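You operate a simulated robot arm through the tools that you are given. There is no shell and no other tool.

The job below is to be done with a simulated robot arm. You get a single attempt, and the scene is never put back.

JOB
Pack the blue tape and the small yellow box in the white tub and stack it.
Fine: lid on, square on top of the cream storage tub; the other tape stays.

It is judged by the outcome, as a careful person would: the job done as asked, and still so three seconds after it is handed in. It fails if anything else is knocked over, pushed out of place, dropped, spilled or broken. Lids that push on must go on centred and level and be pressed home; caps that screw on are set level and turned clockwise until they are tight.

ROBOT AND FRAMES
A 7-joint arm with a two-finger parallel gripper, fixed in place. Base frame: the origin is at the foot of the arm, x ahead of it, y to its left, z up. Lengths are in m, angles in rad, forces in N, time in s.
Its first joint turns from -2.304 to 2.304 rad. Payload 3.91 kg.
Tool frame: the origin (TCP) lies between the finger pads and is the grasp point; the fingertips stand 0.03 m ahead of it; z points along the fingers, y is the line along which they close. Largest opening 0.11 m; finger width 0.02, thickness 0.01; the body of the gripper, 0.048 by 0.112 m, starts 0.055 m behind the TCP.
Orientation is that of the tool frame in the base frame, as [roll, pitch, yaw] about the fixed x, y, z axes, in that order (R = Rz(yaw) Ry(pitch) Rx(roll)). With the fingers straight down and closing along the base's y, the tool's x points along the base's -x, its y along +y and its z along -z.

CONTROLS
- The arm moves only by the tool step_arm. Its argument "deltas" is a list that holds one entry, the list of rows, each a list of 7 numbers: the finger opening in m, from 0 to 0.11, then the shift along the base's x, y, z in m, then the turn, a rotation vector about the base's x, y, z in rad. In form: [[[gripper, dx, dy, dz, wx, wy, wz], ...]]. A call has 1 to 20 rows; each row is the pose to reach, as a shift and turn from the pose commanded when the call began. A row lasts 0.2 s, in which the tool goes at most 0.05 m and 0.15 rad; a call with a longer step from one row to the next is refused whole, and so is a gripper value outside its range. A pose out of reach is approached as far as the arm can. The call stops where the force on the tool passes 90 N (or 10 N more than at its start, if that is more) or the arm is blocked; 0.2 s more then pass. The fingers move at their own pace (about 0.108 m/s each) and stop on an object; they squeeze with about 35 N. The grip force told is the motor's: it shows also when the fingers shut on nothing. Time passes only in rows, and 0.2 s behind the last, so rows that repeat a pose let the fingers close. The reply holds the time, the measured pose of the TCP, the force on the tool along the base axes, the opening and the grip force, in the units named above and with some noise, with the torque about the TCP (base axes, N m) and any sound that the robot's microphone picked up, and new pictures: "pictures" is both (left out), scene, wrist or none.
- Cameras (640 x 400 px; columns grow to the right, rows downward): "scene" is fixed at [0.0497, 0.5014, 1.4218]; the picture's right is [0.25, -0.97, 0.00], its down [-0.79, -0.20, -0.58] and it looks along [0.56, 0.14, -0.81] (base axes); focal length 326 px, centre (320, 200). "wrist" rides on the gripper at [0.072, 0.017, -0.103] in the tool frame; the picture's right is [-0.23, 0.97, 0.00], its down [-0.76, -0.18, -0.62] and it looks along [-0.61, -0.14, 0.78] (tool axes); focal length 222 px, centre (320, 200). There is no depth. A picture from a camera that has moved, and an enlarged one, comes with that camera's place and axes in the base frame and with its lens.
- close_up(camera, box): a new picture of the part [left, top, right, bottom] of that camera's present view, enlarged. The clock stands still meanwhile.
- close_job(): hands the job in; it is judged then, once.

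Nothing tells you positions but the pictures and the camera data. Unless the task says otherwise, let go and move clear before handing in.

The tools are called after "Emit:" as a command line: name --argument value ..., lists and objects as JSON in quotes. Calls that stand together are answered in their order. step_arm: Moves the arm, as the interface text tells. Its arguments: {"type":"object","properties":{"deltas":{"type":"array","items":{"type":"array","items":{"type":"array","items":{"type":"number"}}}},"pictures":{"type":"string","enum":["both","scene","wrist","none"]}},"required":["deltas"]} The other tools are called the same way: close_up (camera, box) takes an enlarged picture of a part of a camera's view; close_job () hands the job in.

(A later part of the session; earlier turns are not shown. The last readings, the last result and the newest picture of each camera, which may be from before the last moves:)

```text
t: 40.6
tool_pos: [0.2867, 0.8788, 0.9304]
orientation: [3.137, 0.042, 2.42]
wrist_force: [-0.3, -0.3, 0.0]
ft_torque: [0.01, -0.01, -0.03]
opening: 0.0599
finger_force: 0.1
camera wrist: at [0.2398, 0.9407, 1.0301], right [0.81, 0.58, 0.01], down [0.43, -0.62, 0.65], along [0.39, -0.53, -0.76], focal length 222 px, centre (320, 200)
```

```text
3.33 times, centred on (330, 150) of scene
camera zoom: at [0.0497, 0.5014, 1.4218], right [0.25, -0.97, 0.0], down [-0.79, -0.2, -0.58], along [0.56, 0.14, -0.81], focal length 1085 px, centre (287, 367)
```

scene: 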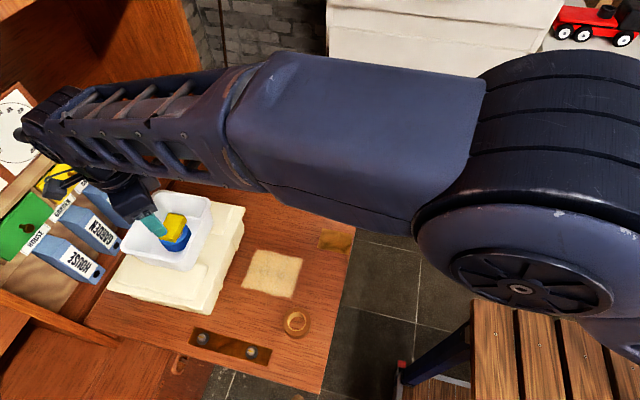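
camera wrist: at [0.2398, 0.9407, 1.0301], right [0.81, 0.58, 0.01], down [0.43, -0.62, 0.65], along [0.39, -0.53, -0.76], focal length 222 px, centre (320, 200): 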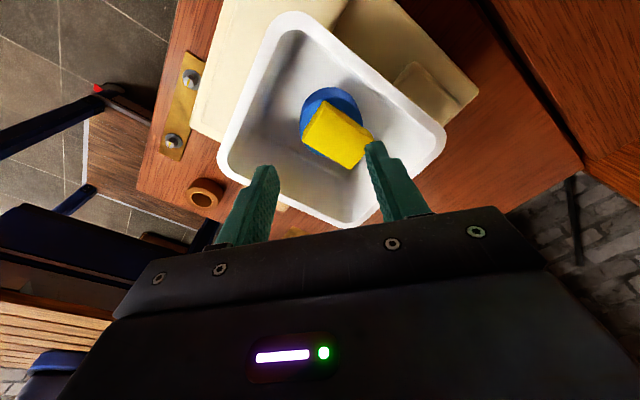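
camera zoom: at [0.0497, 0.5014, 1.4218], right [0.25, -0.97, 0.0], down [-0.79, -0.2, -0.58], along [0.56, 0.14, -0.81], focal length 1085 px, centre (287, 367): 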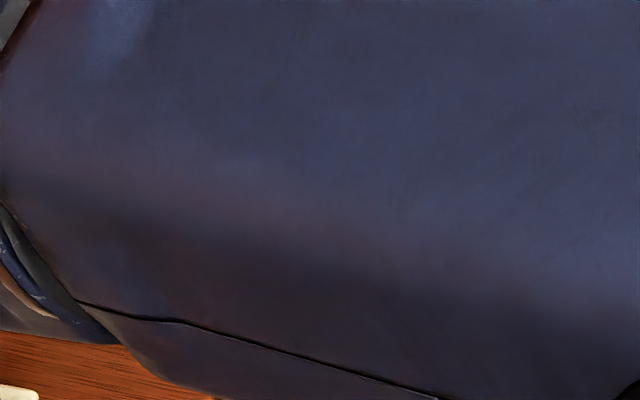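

One of my two calls was refused and the other ran where the hand stood, above the tub; nothing was touched. From here on I'll send dependent moves one at a time. First I'll rise, then go over to the lid.

Emit:
step_arm --deltas '[[[0.06, 0, 0, 0.04, 0, 0, 0], [0.06, 0, 0, 0.08, 0.0286, 0.0307, 0], [0.06, 0.036, -0.022, 0.08, 0.0286, 0.0307, 0], [0.06, 0.072, -0.044, 0.08, 0.0286, 0.0307, 0], [0.06, 0.108, -0.066, 0.08, 0.0286, 0.0307, 0], [0.06, 0.144, -0.088, 0.08, 0.0286, 0.0307, 0], [0.06, 0.18, -0.11, 0.08, 0.0286, 0.0307, 0], [0.06, 0.216, -0.132, 0.07, 0.0286, 0.0307, 0], [0.06, 0.252, -0.154, 0.06, 0.0286, 0.0307, 0], [0.06, 0.288, -0.176, 0.05, 0.0286, 0.0307, 0], [0.06, 0.324, -0.198, 0.03, 0.0286, 0.0307, 0], [0.06, 0.358, -0.22, 0.01, 0.0286, 0.0307, 0], [0.06, 0.385, -0.234, -0.02, 0.0286, 0.0307, 0], [0.06, 0.392, -0.24, -0.06, 0.0286, 0.0307, 0], [0.06, 0.392, -0.24, -0.1, 0.0286, 0.0307, 0], [0.06, 0.392, -0.24, -0.1, 0.0286, 0.0307, 0]]]'

```text
t: 44.0
tool_pos: [0.6792, 0.6366, 0.831]
orientation: [3.137, 0.001, 2.424]
wrist_force: [0.3, 0.0, 0.3]
ft_torque: [-0.03, 0.0, -0.03]
opening: 0.0603
finger_force: 0.0
camera wrist: at [0.6358, 0.697, 0.9331], right [0.81, 0.58, 0.01], down [0.45, -0.64, 0.62], along [0.37, -0.5, -0.78], focal length 222 px, centre (320, 200)
```

scene: 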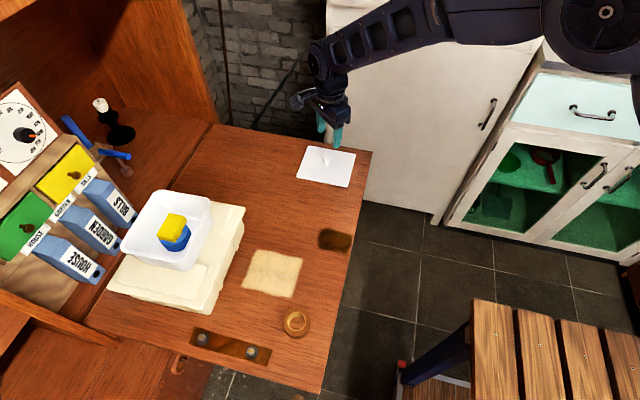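
wrist: 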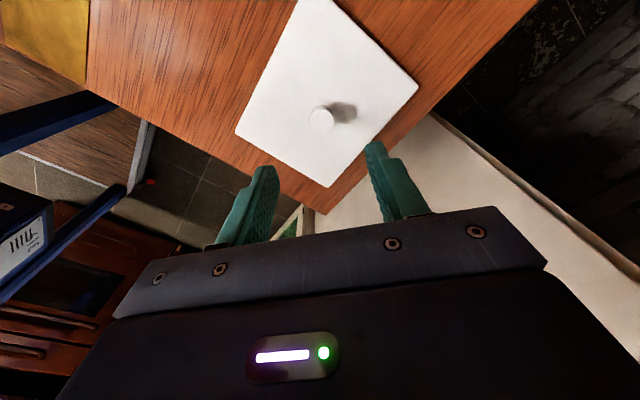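

Emit:
close_up --camera "wrist" --box '[230, 0, 430, 190]'

Emit:
close_up --camera "scene" --box '[285, 100, 375, 200]'

```text
2.11 times, centred on (330, 95) of wrist
camera zoom: at [0.6358, 0.697, 0.9331], right [0.81, 0.58, 0.01], down [0.45, -0.64, 0.62], along [0.37, -0.5, -0.78], focal length 468 px, centre (299, 421)
```

zoom: 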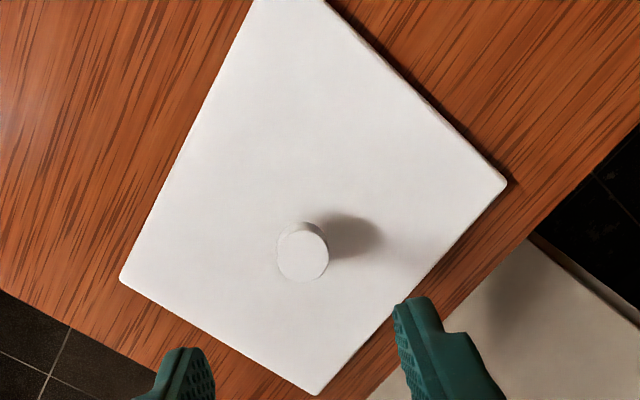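

```text
4.00 times, centred on (330, 150) of scene
camera zoom: at [0.0497, 0.5014, 1.4218], right [0.25, -0.97, 0.0], down [-0.79, -0.2, -0.58], along [0.56, 0.14, -0.81], focal length 1302 px, centre (280, 400)
```

zoom: 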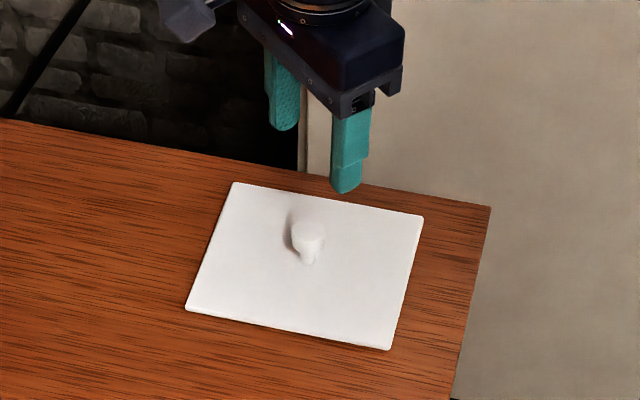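

The knob is about 4 mm in +y from the hand centre. I'll descend straddling it, stopping just above the lid plate.

Emit:
step_arm --deltas '[[[0.06, 0.001, 0.004, -0.03, 0, 0, 0], [0.06, 0.001, 0.004, -0.06, 0, 0, 0], [0.06, 0.001, 0.004, -0.085, 0, 0, 0], [0.06, 0.001, 0.004, -0.085, 0, 0, 0]]]'

Emit:
close_up --camera "wrist" --box '[200, 80, 440, 240]'

Emit:
close_up --camera "scene" --box '[285, 110, 375, 200]'

```text
t: 45.0
tool_pos: [0.6795, 0.642, 0.7472]
orientation: [3.136, -0.001, 2.422]
wrist_force: [-0.3, 0.0, 0.6]
ft_torque: [0.0, 0.02, -0.01]
opening: 0.06
finger_force: 0.0
camera wrist: at [0.6365, 0.7018, 0.8491], right [0.81, 0.58, 0.01], down [0.45, -0.64, 0.62], along [0.37, -0.5, -0.78], focal length 222 px, centre (320, 200)
```

scene: 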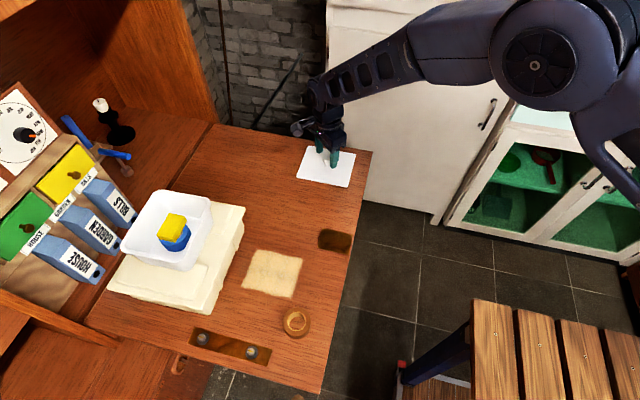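
wrist: 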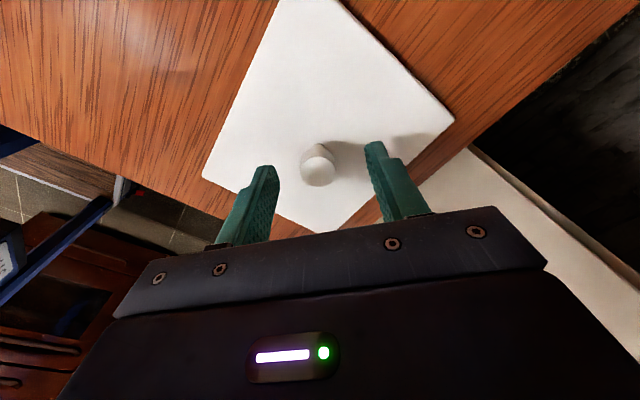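

```text
2.50 times, centred on (320, 160) of wrist
camera zoom: at [0.6365, 0.7018, 0.8491], right [0.81, 0.58, 0.01], down [0.45, -0.64, 0.62], along [0.37, -0.5, -0.78], focal length 555 px, centre (320, 300)
```

zoom: 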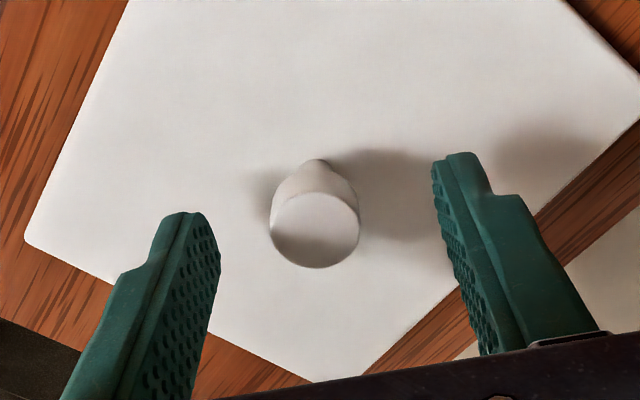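

```text
4.44 times, centred on (330, 155) of scene
camera zoom: at [0.0497, 0.5014, 1.4218], right [0.25, -0.97, 0.0], down [-0.79, -0.2, -0.58], along [0.56, 0.14, -0.81], focal length 1447 px, centre (276, 400)
```

zoom: 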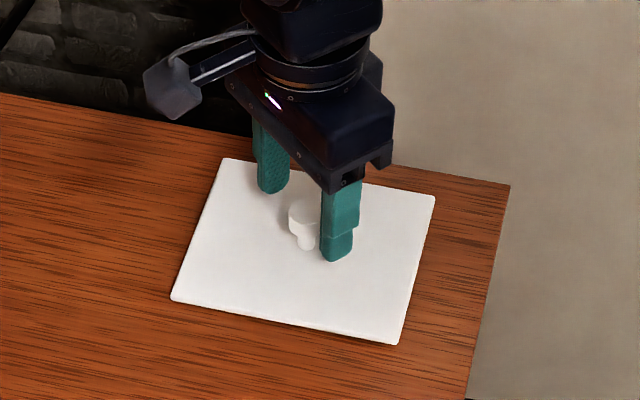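

The knob is dead centre between the fingers. I'll descend the last 19 mm and close on the knob head.

Emit:
step_arm --deltas '[[[0.06, 0, 0, -0.01, 0, 0, 0], [0.06, 0, 0, -0.018, 0, 0, 0], [0.045, 0, 0, -0.018, 0, 0, 0], [0.03, 0, 0, -0.018, 0, 0, 0], [0.01, 0, 0, -0.018, 0, 0, 0], [0.01, 0, 0, -0.018, 0, 0, 0]]]'

Emit:
close_up --camera "scene" --box '[285, 110, 375, 200]'

```text
t: 46.4
tool_pos: [0.6817, 0.6422, 0.7277]
orientation: [3.136, 0.002, 2.424]
wrist_force: [-0.2, 0.5, 1.2]
ft_torque: [-0.1, 0.1, -0.04]
opening: 0.0227
finger_force: 34.9
camera wrist: at [0.6373, 0.7022, 0.8303], right [0.81, 0.58, 0.01], down [0.45, -0.64, 0.62], along [0.37, -0.5, -0.78], focal length 222 px, centre (320, 200)
```

scene: 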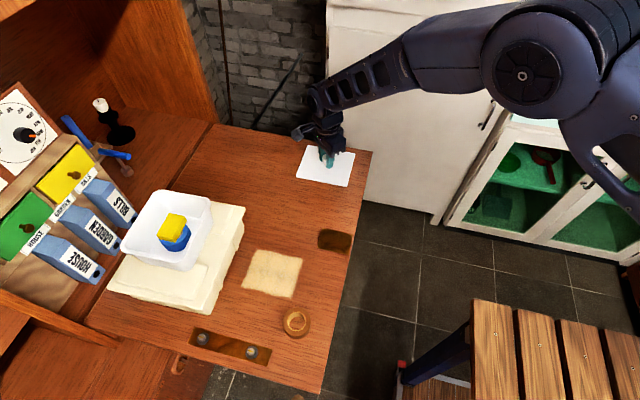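
wrist: 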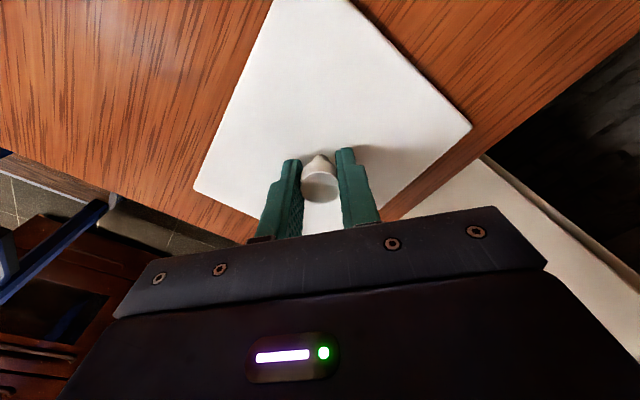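

```text
4.44 times, centred on (330, 155) of scene
camera zoom: at [0.0497, 0.5014, 1.4218], right [0.25, -0.97, 0.0], down [-0.79, -0.2, -0.58], along [0.56, 0.14, -0.81], focal length 1447 px, centre (276, 400)
```

zoom: 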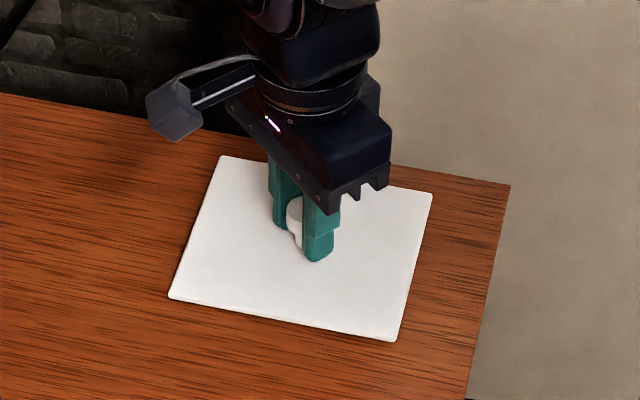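

The knob is gripped at 0.0227 m. I'll lift slowly and look at how the lid hangs.

Emit:
step_arm --deltas '[[[0.01, 0, 0, 0.01, 0, 0, 0], [0.01, 0, 0, 0.03, 0, 0, 0], [0.01, 0, 0, 0.06, 0, 0, 0], [0.01, 0, 0, 0.1, 0, 0, 0], [0.01, 0, 0, 0.1, 0, 0, 0]]]'

Emit:
close_up --camera "scene" --box '[275, 70, 385, 180]'

Emit:
close_up --camera "wrist" --box '[160, 0, 480, 240]'

```text
t: 47.6
tool_pos: [0.6799, 0.6425, 0.8275]
orientation: [3.137, 0.0, 2.422]
wrist_force: [0.2, 1.6, 0.0]
ft_torque: [0.02, 0.02, 0.03]
opening: 0.0227
finger_force: 34.6
camera wrist: at [0.6363, 0.7024, 0.9303], right [0.81, 0.58, 0.0], down [0.45, -0.64, 0.62], along [0.37, -0.5, -0.78], focal length 222 px, centre (320, 200)
```

scene: 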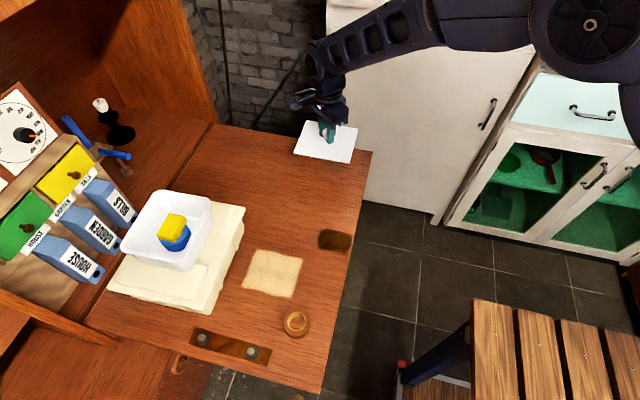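
wrist: 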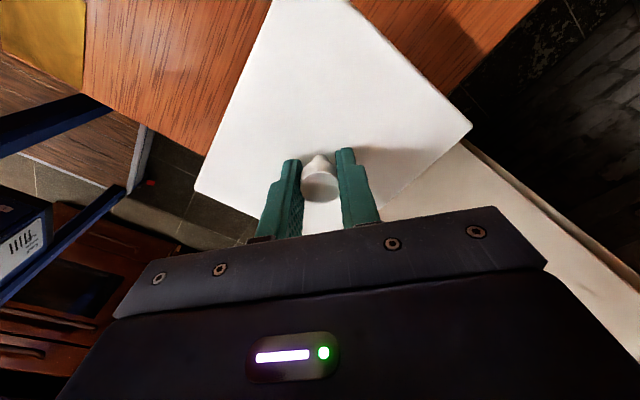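

```text
3.64 times, centred on (330, 125) of scene
camera zoom: at [0.0497, 0.5014, 1.4218], right [0.25, -0.97, 0.0], down [-0.79, -0.2, -0.58], along [0.56, 0.14, -0.81], focal length 1184 px, centre (284, 473)
```

zoom: 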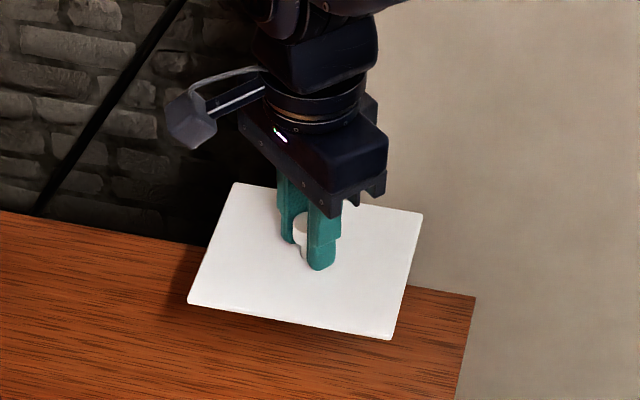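

```text
1.67 times, centred on (320, 120) of wrist
camera zoom: at [0.6363, 0.7024, 0.9303], right [0.81, 0.58, 0.0], down [0.45, -0.64, 0.62], along [0.37, -0.5, -0.78], focal length 370 px, centre (320, 333)
```

zoom: 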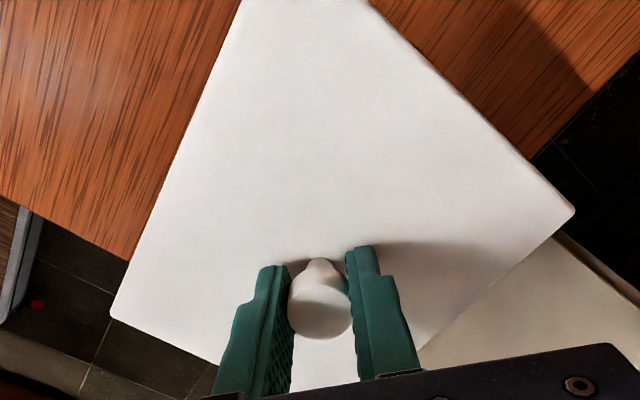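

The lid hangs level and centred. I'll raise it, carry it over the tub while turning it +1.593 rad (a quarter turn plus yaw alignment), and stop well above the rim.

Emit:
step_arm --deltas '[[[0.01, 0, 0, 0.045, 0, 0, 0], [0.01, 0, 0, 0.09, 0, 0, 0], [0.01, -0.005, 0.003, 0.13, 0, 0, 0.1], [0.01, -0.034, 0.021, 0.135, 0, 0, 0.22], [0.01, -0.068, 0.042, 0.135, 0, 0, 0.345], [0.01, -0.102, 0.063, 0.135, 0, 0, 0.47], [0.01, -0.136, 0.084, 0.135, 0, 0, 0.595], [0.01, -0.17, 0.105, 0.135, 0, 0, 0.72], [0.01, -0.204, 0.126, 0.135, 0, 0, 0.845], [0.01, -0.238, 0.147, 0.135, 0, 0, 0.97], [0.01, -0.272, 0.168, 0.135, 0, 0, 1.095], [0.01, -0.306, 0.189, 0.135, 0, 0, 1.22], [0.01, -0.34, 0.209, 0.135, 0, 0, 1.345], [0.01, -0.367, 0.225, 0.135, 0, 0, 1.47], [0.01, -0.379, 0.232, 0.135, 0, 0, 1.593], [0.01, -0.379, 0.232, 0.135, 0, 0, 1.593], [0.01, -0.379, 0.232, 0.135, 0, 0, 1.593]]]'

Emit:
close_up --camera "scene" --box '[95, 145, 255, 305]'

Emit:
close_up --camera "wrist" --box '[160, 0, 480, 240]'

```text
t: 51.2
tool_pos: [0.3034, 0.873, 0.9617]
orientation: [3.135, 0.001, -2.269]
wrist_force: [-0.1, 0.0, -0.6]
ft_torque: [0.01, -0.01, -0.01]
opening: 0.0226
finger_force: 34.9
camera wrist: at [0.2436, 0.8286, 1.0646], right [-0.6, 0.8, 0.01], down [0.63, 0.47, 0.62], along [0.5, 0.38, -0.78], focal length 222 px, centre (320, 200)
```

scene: 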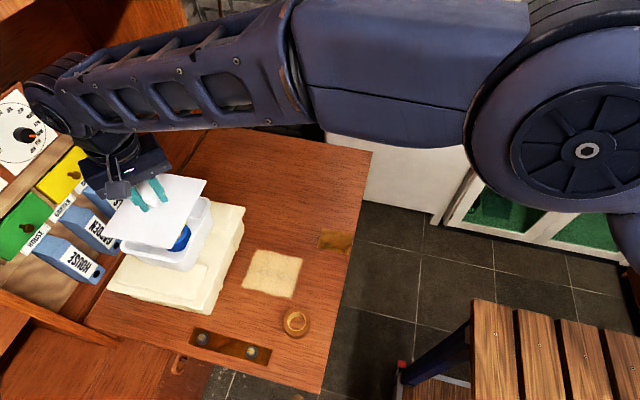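
wrist: 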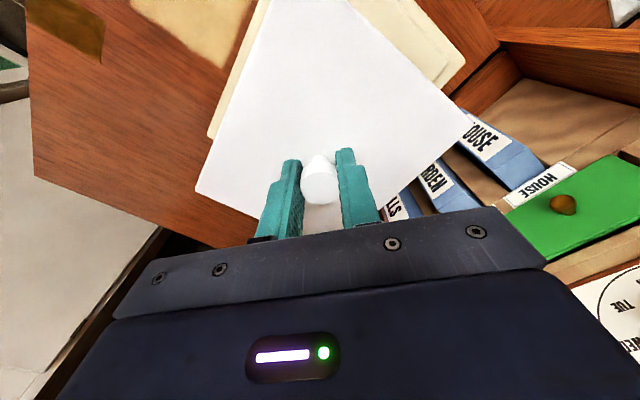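

```text
2.50 times, centred on (175, 225) of scene
camera zoom: at [0.0497, 0.5014, 1.4218], right [0.25, -0.97, 0.0], down [-0.79, -0.2, -0.58], along [0.56, 0.14, -0.81], focal length 814 px, centre (682, 138)
```

zoom: 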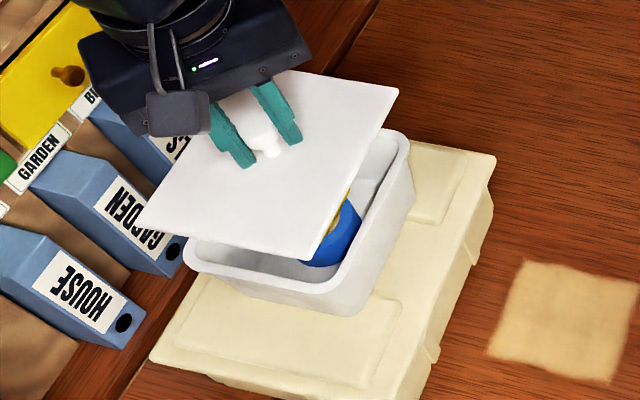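

```text
1.67 times, centred on (320, 120) of wrist
camera zoom: at [0.2436, 0.8286, 1.0646], right [-0.6, 0.8, 0.01], down [0.63, 0.47, 0.62], along [0.5, 0.38, -0.78], focal length 370 px, centre (320, 333)
```

zoom: 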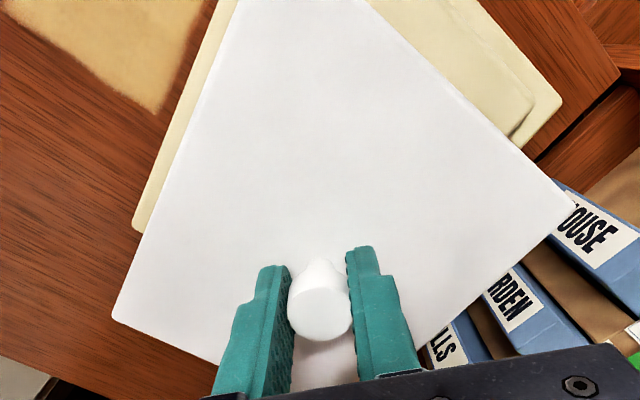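

The lid is in the right orientation, with its long side along x. I'll lower it to a few millimetres above the rim and check alignment.

Emit:
step_arm --deltas '[[[0.01, 0, 0, -0.015, 0, 0, 0], [0.01, 0, 0, -0.03, 0, 0, 0], [0.01, 0, 0, -0.043, 0, 0, 0], [0.01, 0, 0, -0.043, 0, 0, 0]]]'

Emit:
close_up --camera "scene" --box '[110, 175, 230, 275]'

Emit:
close_up --camera "wrist" --box '[160, 0, 480, 240]'

```text
t: 52.2
tool_pos: [0.3037, 0.8743, 0.9171]
orientation: [3.137, 0.0, -2.27]
wrist_force: [-0.1, 0.6, -0.7]
ft_torque: [-0.02, -0.03, -0.02]
opening: 0.0226
finger_force: 34.4
camera wrist: at [0.2438, 0.8287, 1.021], right [-0.6, 0.8, 0.01], down [0.63, 0.47, 0.62], along [0.5, 0.38, -0.78], focal length 222 px, centre (320, 200)
```

scene: 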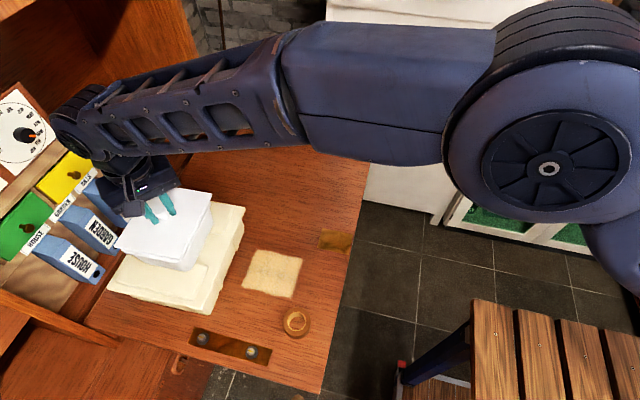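
wrist: 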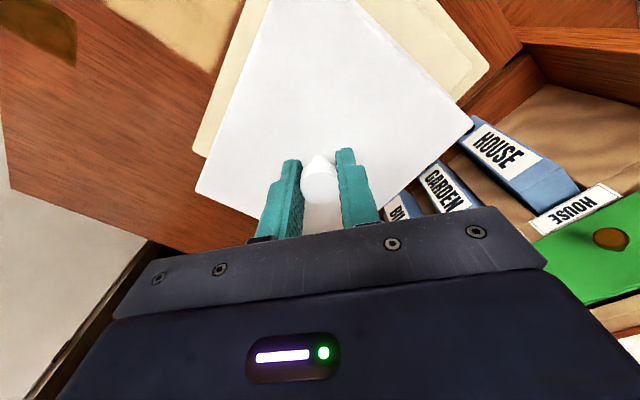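

```text
4.00 times, centred on (170, 225) of scene
camera zoom: at [0.0497, 0.5014, 1.4218], right [0.25, -0.97, 0.0], down [-0.79, -0.2, -0.58], along [0.56, 0.14, -0.81], focal length 1302 px, centre (920, 100)
```

zoom: 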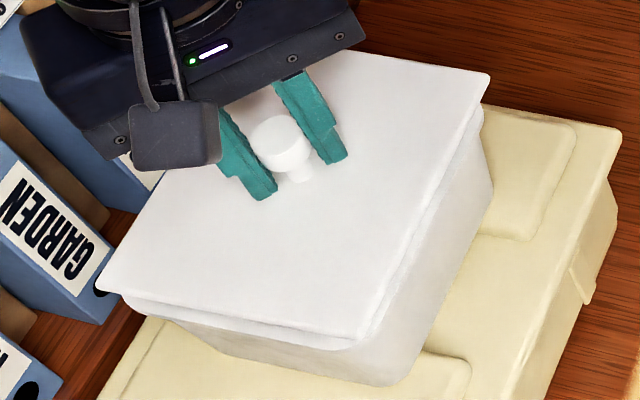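

```text
1.67 times, centred on (320, 120) of wrist
camera zoom: at [0.2438, 0.8287, 1.021], right [-0.6, 0.8, 0.01], down [0.63, 0.47, 0.62], along [0.5, 0.38, -0.78], focal length 370 px, centre (320, 333)
```

zoom: 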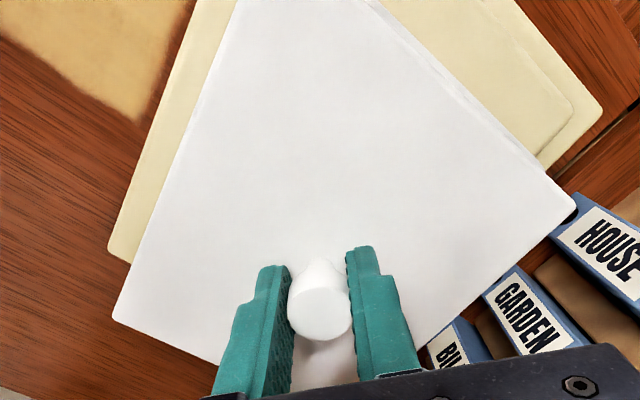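

The lid appears about 3 mm too far in +x and about 0.01 rad over-rotated relative to the rim. I'll correct that and zoom in again.

Emit:
step_arm --deltas '[[[0.01, -0.003, 0, -0.002, 0, 0, -0.01], [0.01, -0.003, 0, -0.003, 0, 0, -0.01], [0.01, -0.003, 0, -0.003, 0, 0, -0.01]]]' --pictures "none"

Emit:
close_up --camera "scene" --box '[112, 215, 192, 275]'

Emit:
close_up --camera "scene" --box '[160, 180, 240, 275]'

```text
t: 53.0
tool_pos: [0.2991, 0.8736, 0.916]
orientation: [3.137, 0.001, -2.277]
wrist_force: [0.6, -0.5, -1.0]
ft_torque: [0.0, -0.01, 0.0]
opening: 0.0226
finger_force: 35.1
```

```text
6.67 times, centred on (152, 245) of scene
camera zoom: at [0.0497, 0.5014, 1.4218], right [0.25, -0.97, 0.0], down [-0.79, -0.2, -0.58], along [0.56, 0.14, -0.81], focal length 2170 px, centre (1440, -100)
```

zoom: 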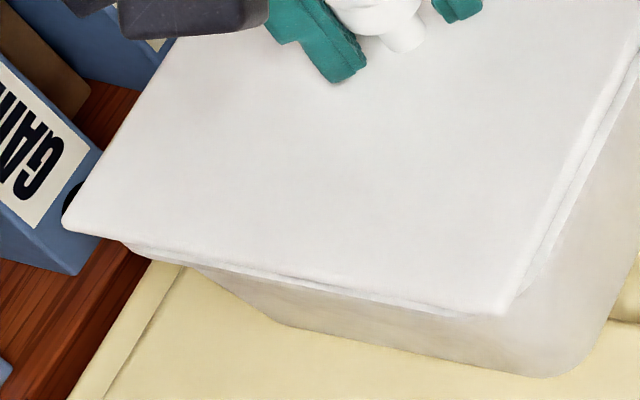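

```text
4.21 times, centred on (200, 228) of scene
camera zoom: at [0.0497, 0.5014, 1.4218], right [0.25, -0.97, 0.0], down [-0.79, -0.2, -0.58], along [0.56, 0.14, -0.81], focal length 1371 px, centre (825, 84)
```

zoom: 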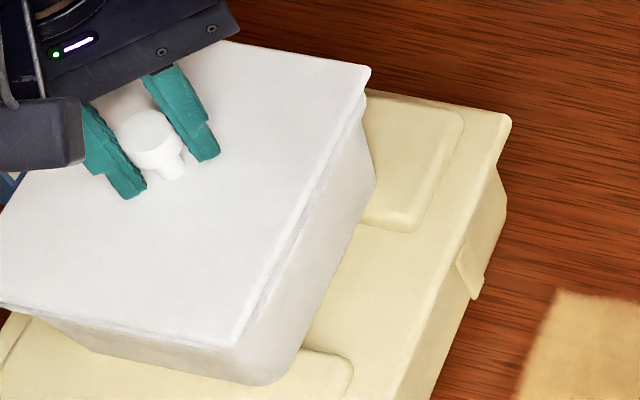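

Emit:
close_up --camera "scene" --box '[118, 240, 158, 265]'

Emit:
close_up --camera "scene" --box '[165, 245, 205, 270]'

Emit:
close_up --camera "scene" --box '[190, 190, 222, 222]'

```text
16.00 times, centred on (138, 252) of scene
camera zoom: at [0.0497, 0.5014, 1.4218], right [0.25, -0.97, 0.0], down [-0.79, -0.2, -0.58], along [0.56, 0.14, -0.81], focal length 5208 px, centre (3232, -640)
```

zoom: 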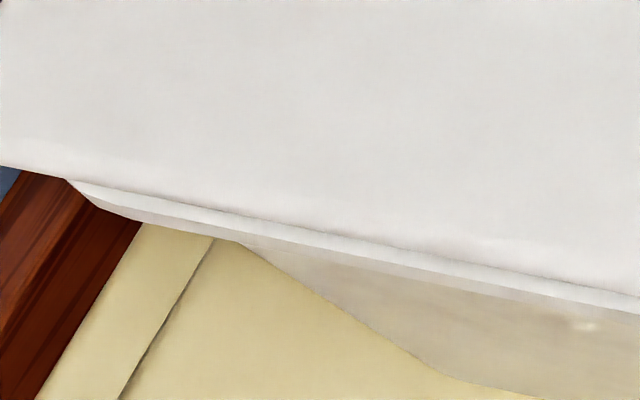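

```text
16.00 times, centred on (185, 258) of scene
camera zoom: at [0.0497, 0.5014, 1.4218], right [0.25, -0.97, 0.0], down [-0.79, -0.2, -0.58], along [0.56, 0.14, -0.81], focal length 5208 px, centre (2480, -720)
```

zoom: 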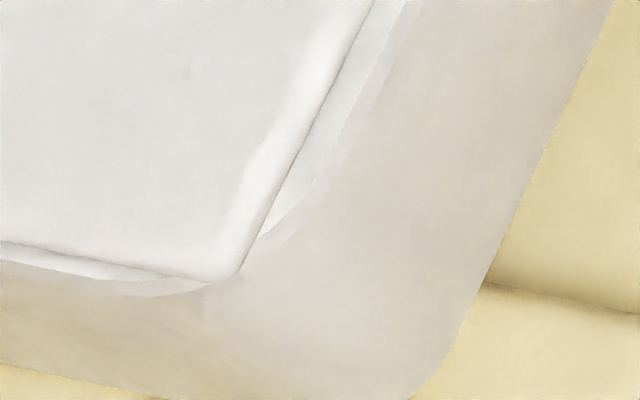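

```text
12.50 times, centred on (206, 206) of scene
camera zoom: at [0.0497, 0.5014, 1.4218], right [0.25, -0.97, 0.0], down [-0.79, -0.2, -0.58], along [0.56, 0.14, -0.81], focal length 4069 px, centre (1745, 125)
```

zoom: 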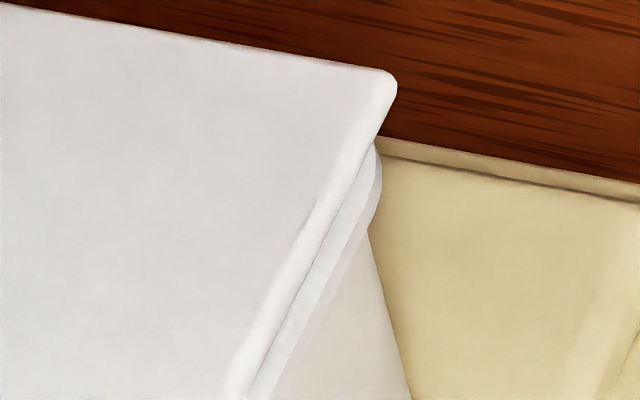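

Alignment looks good: the strips of rim visible along the front and right sides are even and parallel. I'll lower until contact, watching the force.

Emit:
step_arm --deltas '[[[0.01, -0.0005, -0.0005, -0.002, 0, 0, 0], [0.01, -0.0005, -0.0005, -0.004, 0, 0, 0], [0.01, -0.0005, -0.0005, -0.006, 0, 0, 0], [0.01, -0.0005, -0.0005, -0.006, 0, 0, 0]]]' --pictures "none"

Emit:
close_up --camera "scene" --box '[112, 215, 192, 275]'

Emit:
close_up --camera "scene" --box '[165, 245, 205, 270]'

Emit:
close_up --camera "scene" --box '[190, 190, 222, 222]'

```text
t: 54.0
tool_pos: [0.2989, 0.8742, 0.913]
orientation: [3.135, 0.002, -2.279]
wrist_force: [2.4, -3.8, 14.8]
ft_torque: [-0.32, -0.06, -0.1]
opening: 0.0225
finger_force: 34.8
heard: snap
```

```text
6.67 times, centred on (152, 245) of scene
camera zoom: at [0.0497, 0.5014, 1.4218], right [0.25, -0.97, 0.0], down [-0.79, -0.2, -0.58], along [0.56, 0.14, -0.81], focal length 2170 px, centre (1440, -100)
```

zoom: 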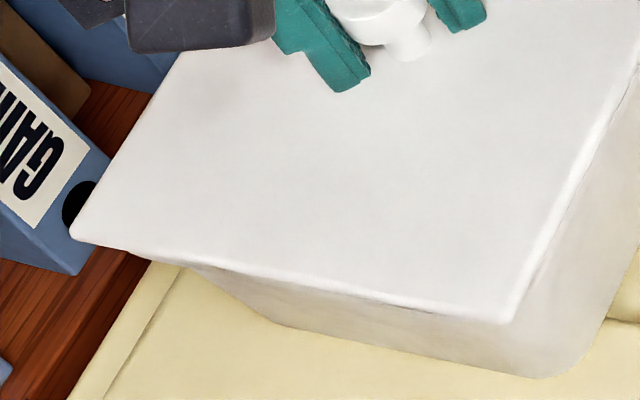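

```text
16.00 times, centred on (185, 258) of scene
camera zoom: at [0.0497, 0.5014, 1.4218], right [0.25, -0.97, 0.0], down [-0.79, -0.2, -0.58], along [0.56, 0.14, -0.81], focal length 5208 px, centre (2480, -720)
```

zoom: 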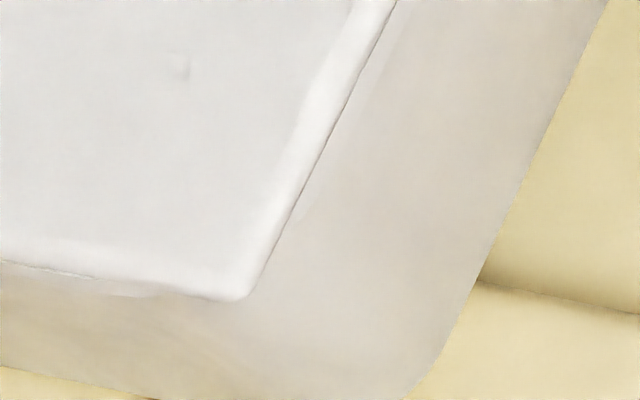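

```text
12.50 times, centred on (206, 206) of scene
camera zoom: at [0.0497, 0.5014, 1.4218], right [0.25, -0.97, 0.0], down [-0.79, -0.2, -0.58], along [0.56, 0.14, -0.81], focal length 4069 px, centre (1745, 125)
```

zoom: 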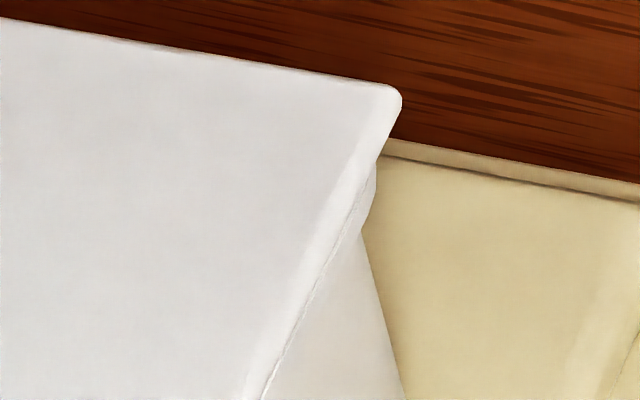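

I heard a snap, so the lid has gone on. I'll press down a little more through the knob to make sure it's fully home, then look.

Emit:
step_arm --deltas '[[[0.01, 0, 0, -0.002, 0, 0, 0], [0.01, 0, 0, -0.004, 0, 0, 0], [0.01, 0, 0, -0.006, 0, 0, 0], [0.01, 0, 0, -0.006, 0, 0, 0]]]'

Emit:
close_up --camera "scene" --box '[112, 215, 192, 275]'

Emit:
close_up --camera "scene" --box '[190, 190, 222, 222]'

```text
t: 55.0
tool_pos: [0.2986, 0.873, 0.9081]
orientation: [3.133, 0.006, -2.28]
wrist_force: [7.9, 5.3, 60.0]
ft_torque: [-0.14, -0.5, -0.1]
opening: 0.0229
finger_force: 35.1
camera wrist: at [0.2387, 0.8286, 1.0109], right [-0.59, 0.81, 0.01], down [0.63, 0.46, 0.63], along [0.5, 0.38, -0.78], focal length 222 px, centre (320, 200)
```

scene: 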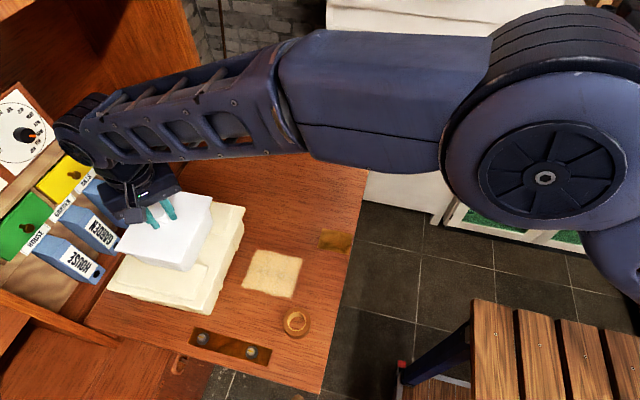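
wrist: 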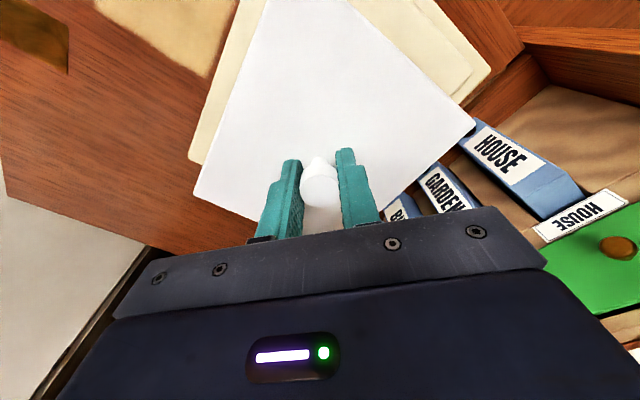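

```text
6.67 times, centred on (152, 245) of scene
camera zoom: at [0.0497, 0.5014, 1.4218], right [0.25, -0.97, 0.0], down [-0.79, -0.2, -0.58], along [0.56, 0.14, -0.81], focal length 2170 px, centre (1440, -100)
```

zoom: 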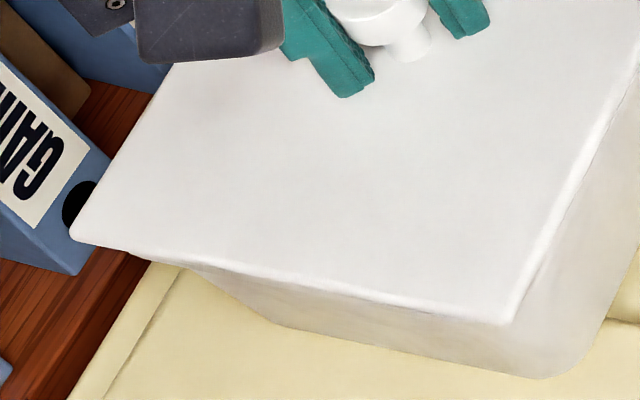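

```text
12.50 times, centred on (206, 206) of scene
camera zoom: at [0.0497, 0.5014, 1.4218], right [0.25, -0.97, 0.0], down [-0.79, -0.2, -0.58], along [0.56, 0.14, -0.81], focal length 4069 px, centre (1745, 125)
```

zoom: 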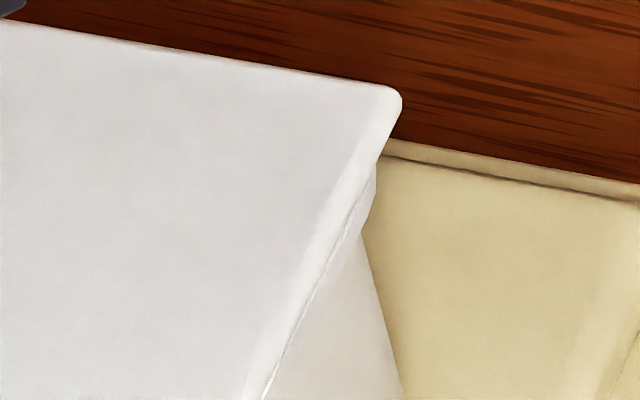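

60 N produced no further travel, so the lid is fully seated. I'll ease off, open the fingers, rise straight up and move clear.

Emit:
step_arm --deltas '[[[0.01, 0, 0, 0.003, 0, 0, 0], [0.01, 0, 0, 0.006, 0, 0, 0], [0.05, 0, 0, 0.006, 0, 0, 0], [0.05, 0, 0, 0.006, 0, 0, 0], [0.05, 0, 0, 0.02, 0, 0, 0], [0.05, 0, 0, 0.05, 0, 0, 0], [0.05, 0, 0, 0.09, 0, 0, 0], [0.05, 0, 0, 0.12, 0, 0, 0]]]'

Emit:
close_up --camera "wrist" --box '[160, 0, 480, 240]'

Emit:
close_up --camera "scene" --box '[95, 165, 255, 325]'

```text
t: 56.8
tool_pos: [0.2979, 0.8751, 1.0242]
orientation: [3.136, 0.003, -2.279]
wrist_force: [-0.2, -0.2, 0.0]
ft_torque: [0.01, -0.01, -0.01]
opening: 0.05
finger_force: 0.0
camera wrist: at [0.2383, 0.8298, 1.1272], right [-0.59, 0.81, 0.0], down [0.63, 0.46, 0.62], along [0.5, 0.37, -0.78], focal length 222 px, centre (320, 200)
```

scene: 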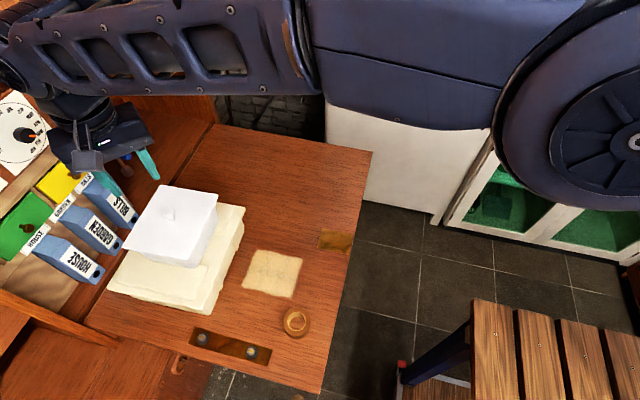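
wrist: 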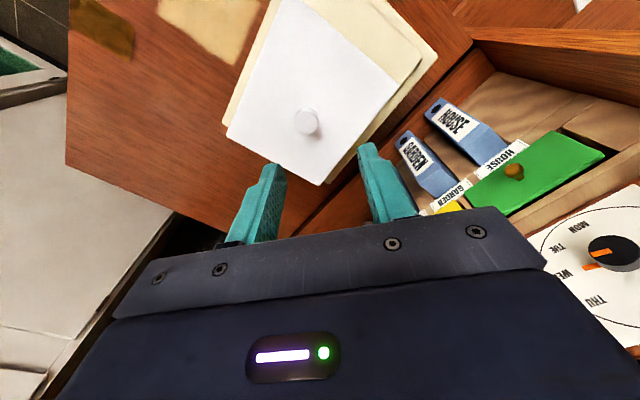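

```text
1.67 times, centred on (320, 120) of wrist
camera zoom: at [0.2383, 0.8298, 1.1272], right [-0.59, 0.81, 0.0], down [0.63, 0.46, 0.62], along [0.5, 0.37, -0.78], focal length 370 px, centre (320, 333)
```

zoom: 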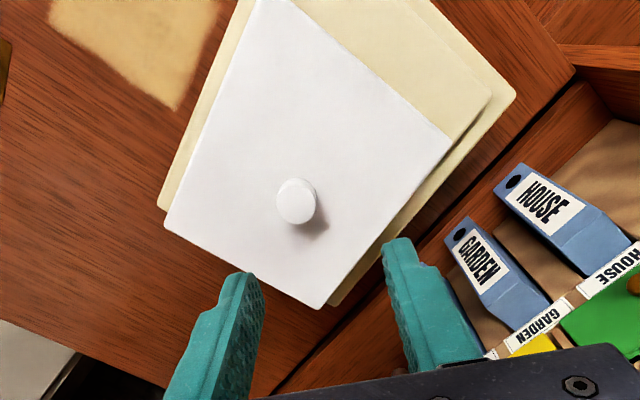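

```text
2.50 times, centred on (175, 245) of scene
camera zoom: at [0.0497, 0.5014, 1.4218], right [0.25, -0.97, 0.0], down [-0.79, -0.2, -0.58], along [0.56, 0.14, -0.81], focal length 814 px, centre (682, 88)
```

zoom: 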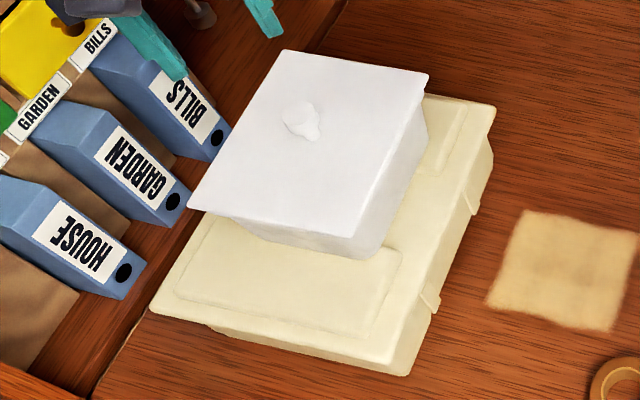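

The lid is snapped on, but both views now put the tub at about (0.308, 0.866), roughly 12 mm from where it sat before I released. The knob was dragged along the closing axis as the fingers opened. I'll re-grip the knob, slide the closed tub back to the cream tub's centre and release more carefully, starting by descending over the knob.

Emit:
step_arm --deltas '[[[0.07, 0.005, -0.006, -0.02, 0, 0, 0], [0.07, 0.009, -0.0105, -0.05, 0, 0, 0], [0.07, 0.009, -0.0105, -0.075, 0, 0, 0], [0.07, 0.009, -0.0105, -0.075, 0, 0, 0]]]'

Emit:
close_up --camera "wrist" --box '[200, 80, 440, 240]'

Emit:
close_up --camera "scene" --box '[110, 165, 230, 275]'

```text
t: 57.8
tool_pos: [0.3065, 0.8643, 0.9498]
orientation: [3.137, -0.001, -2.278]
wrist_force: [1.0, 0.1, -0.1]
ft_torque: [0.0, 0.0, 0.0]
opening: 0.0704
finger_force: 0.0
camera wrist: at [0.2465, 0.8199, 1.0517], right [-0.59, 0.81, 0.01], down [0.63, 0.46, 0.62], along [0.5, 0.37, -0.78], focal length 222 px, centre (320, 200)
```

scene: 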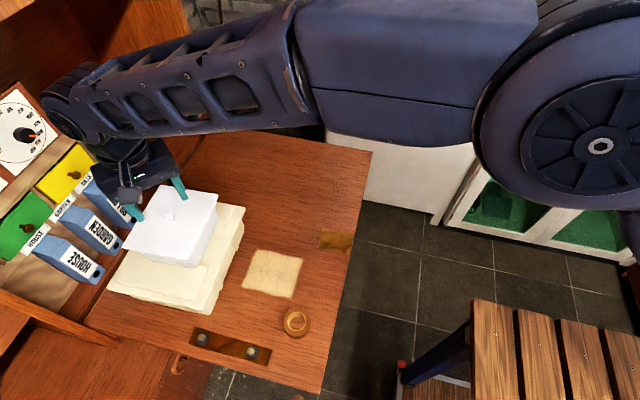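
wrist: 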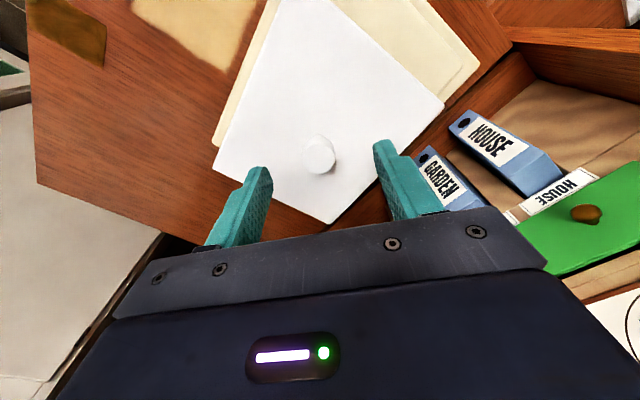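

```text
2.50 times, centred on (320, 160) of wrist
camera zoom: at [0.2465, 0.8199, 1.0517], right [-0.59, 0.81, 0.01], down [0.63, 0.46, 0.62], along [0.5, 0.37, -0.78], focal length 555 px, centre (320, 300)
```

zoom: 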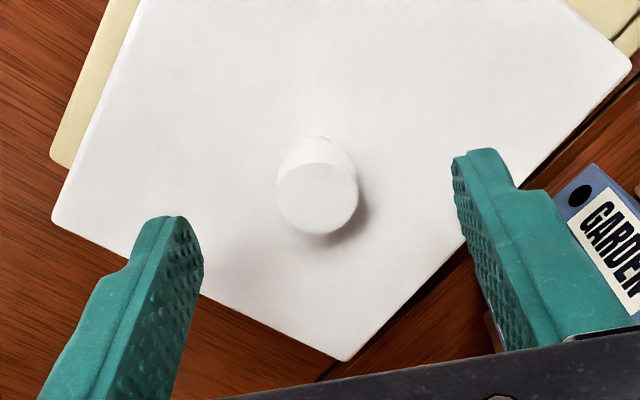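

```text
3.64 times, centred on (170, 220) of scene
camera zoom: at [0.0497, 0.5014, 1.4218], right [0.25, -0.97, 0.0], down [-0.79, -0.2, -0.58], along [0.56, 0.14, -0.81], focal length 1184 px, centre (866, 127)
```

zoom: 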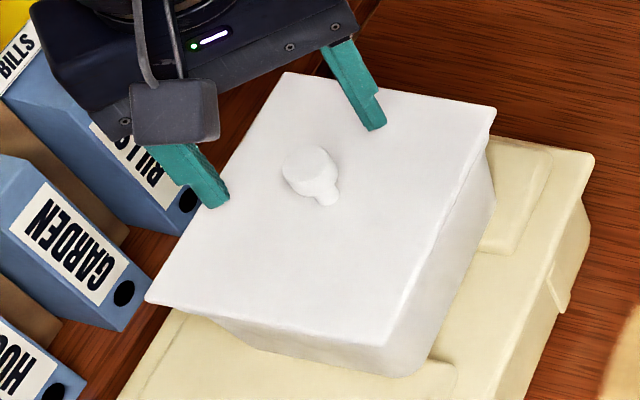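

The knob is centred between the fingers. The earlier drag came from the fingertips still bearing on the lid as they opened, so this time I'll grip a few millimetres higher, clear of the lid plate.

Emit:
step_arm --deltas '[[[0.07, 0.001, 0, -0.015, 0, 0, 0], [0.07, 0.001, 0, -0.028, 0, 0, 0], [0.07, 0.001, 0, -0.034, 0, 0, 0], [0.05, 0.001, 0, -0.034, 0, 0, 0], [0.035, 0.001, 0, -0.034, 0, 0, 0], [0.024, 0.001, 0, -0.034, 0, 0, 0], [0.01, 0.001, 0, -0.034, 0, 0, 0], [0.01, 0.001, 0, -0.034, 0, 0, 0]]]'

Emit:
close_up --camera "scene" --box '[110, 165, 230, 275]'

```text
t: 59.6
tool_pos: [0.3071, 0.8638, 0.9152]
orientation: [3.136, 0.0, -2.279]
wrist_force: [-0.5, 0.5, 0.7]
ft_torque: [-0.16, -0.13, -0.07]
opening: 0.0227
finger_force: 34.7
camera wrist: at [0.2478, 0.8196, 1.0178], right [-0.59, 0.81, 0.01], down [0.63, 0.46, 0.62], along [0.5, 0.37, -0.78], focal length 222 px, centre (320, 200)
```

scene: 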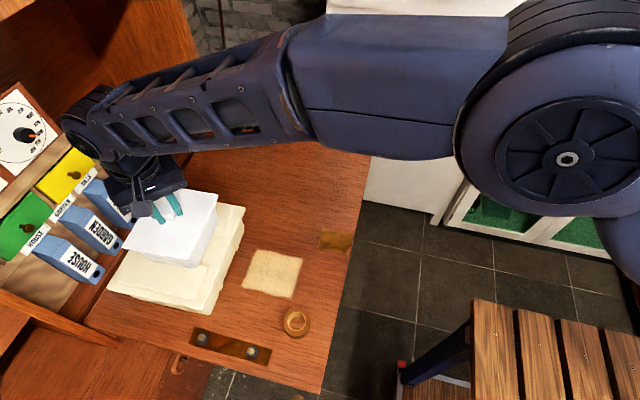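
wrist: 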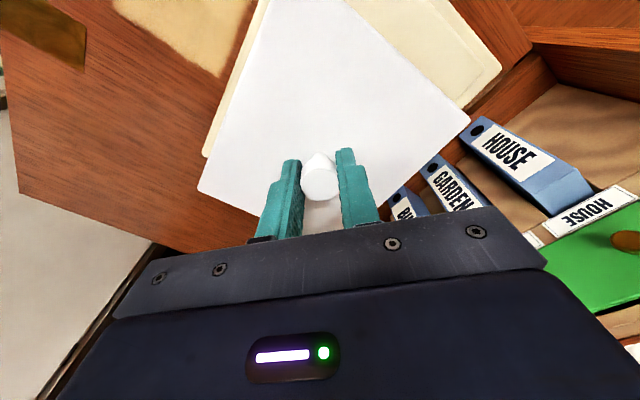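

```text
3.64 times, centred on (170, 220) of scene
camera zoom: at [0.0497, 0.5014, 1.4218], right [0.25, -0.97, 0.0], down [-0.79, -0.2, -0.58], along [0.56, 0.14, -0.81], focal length 1184 px, centre (866, 127)
```

zoom: 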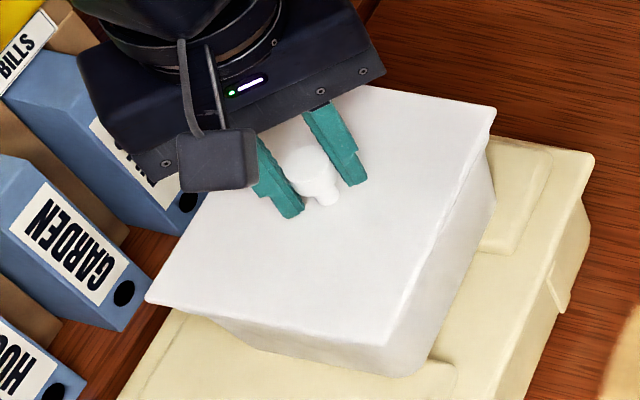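

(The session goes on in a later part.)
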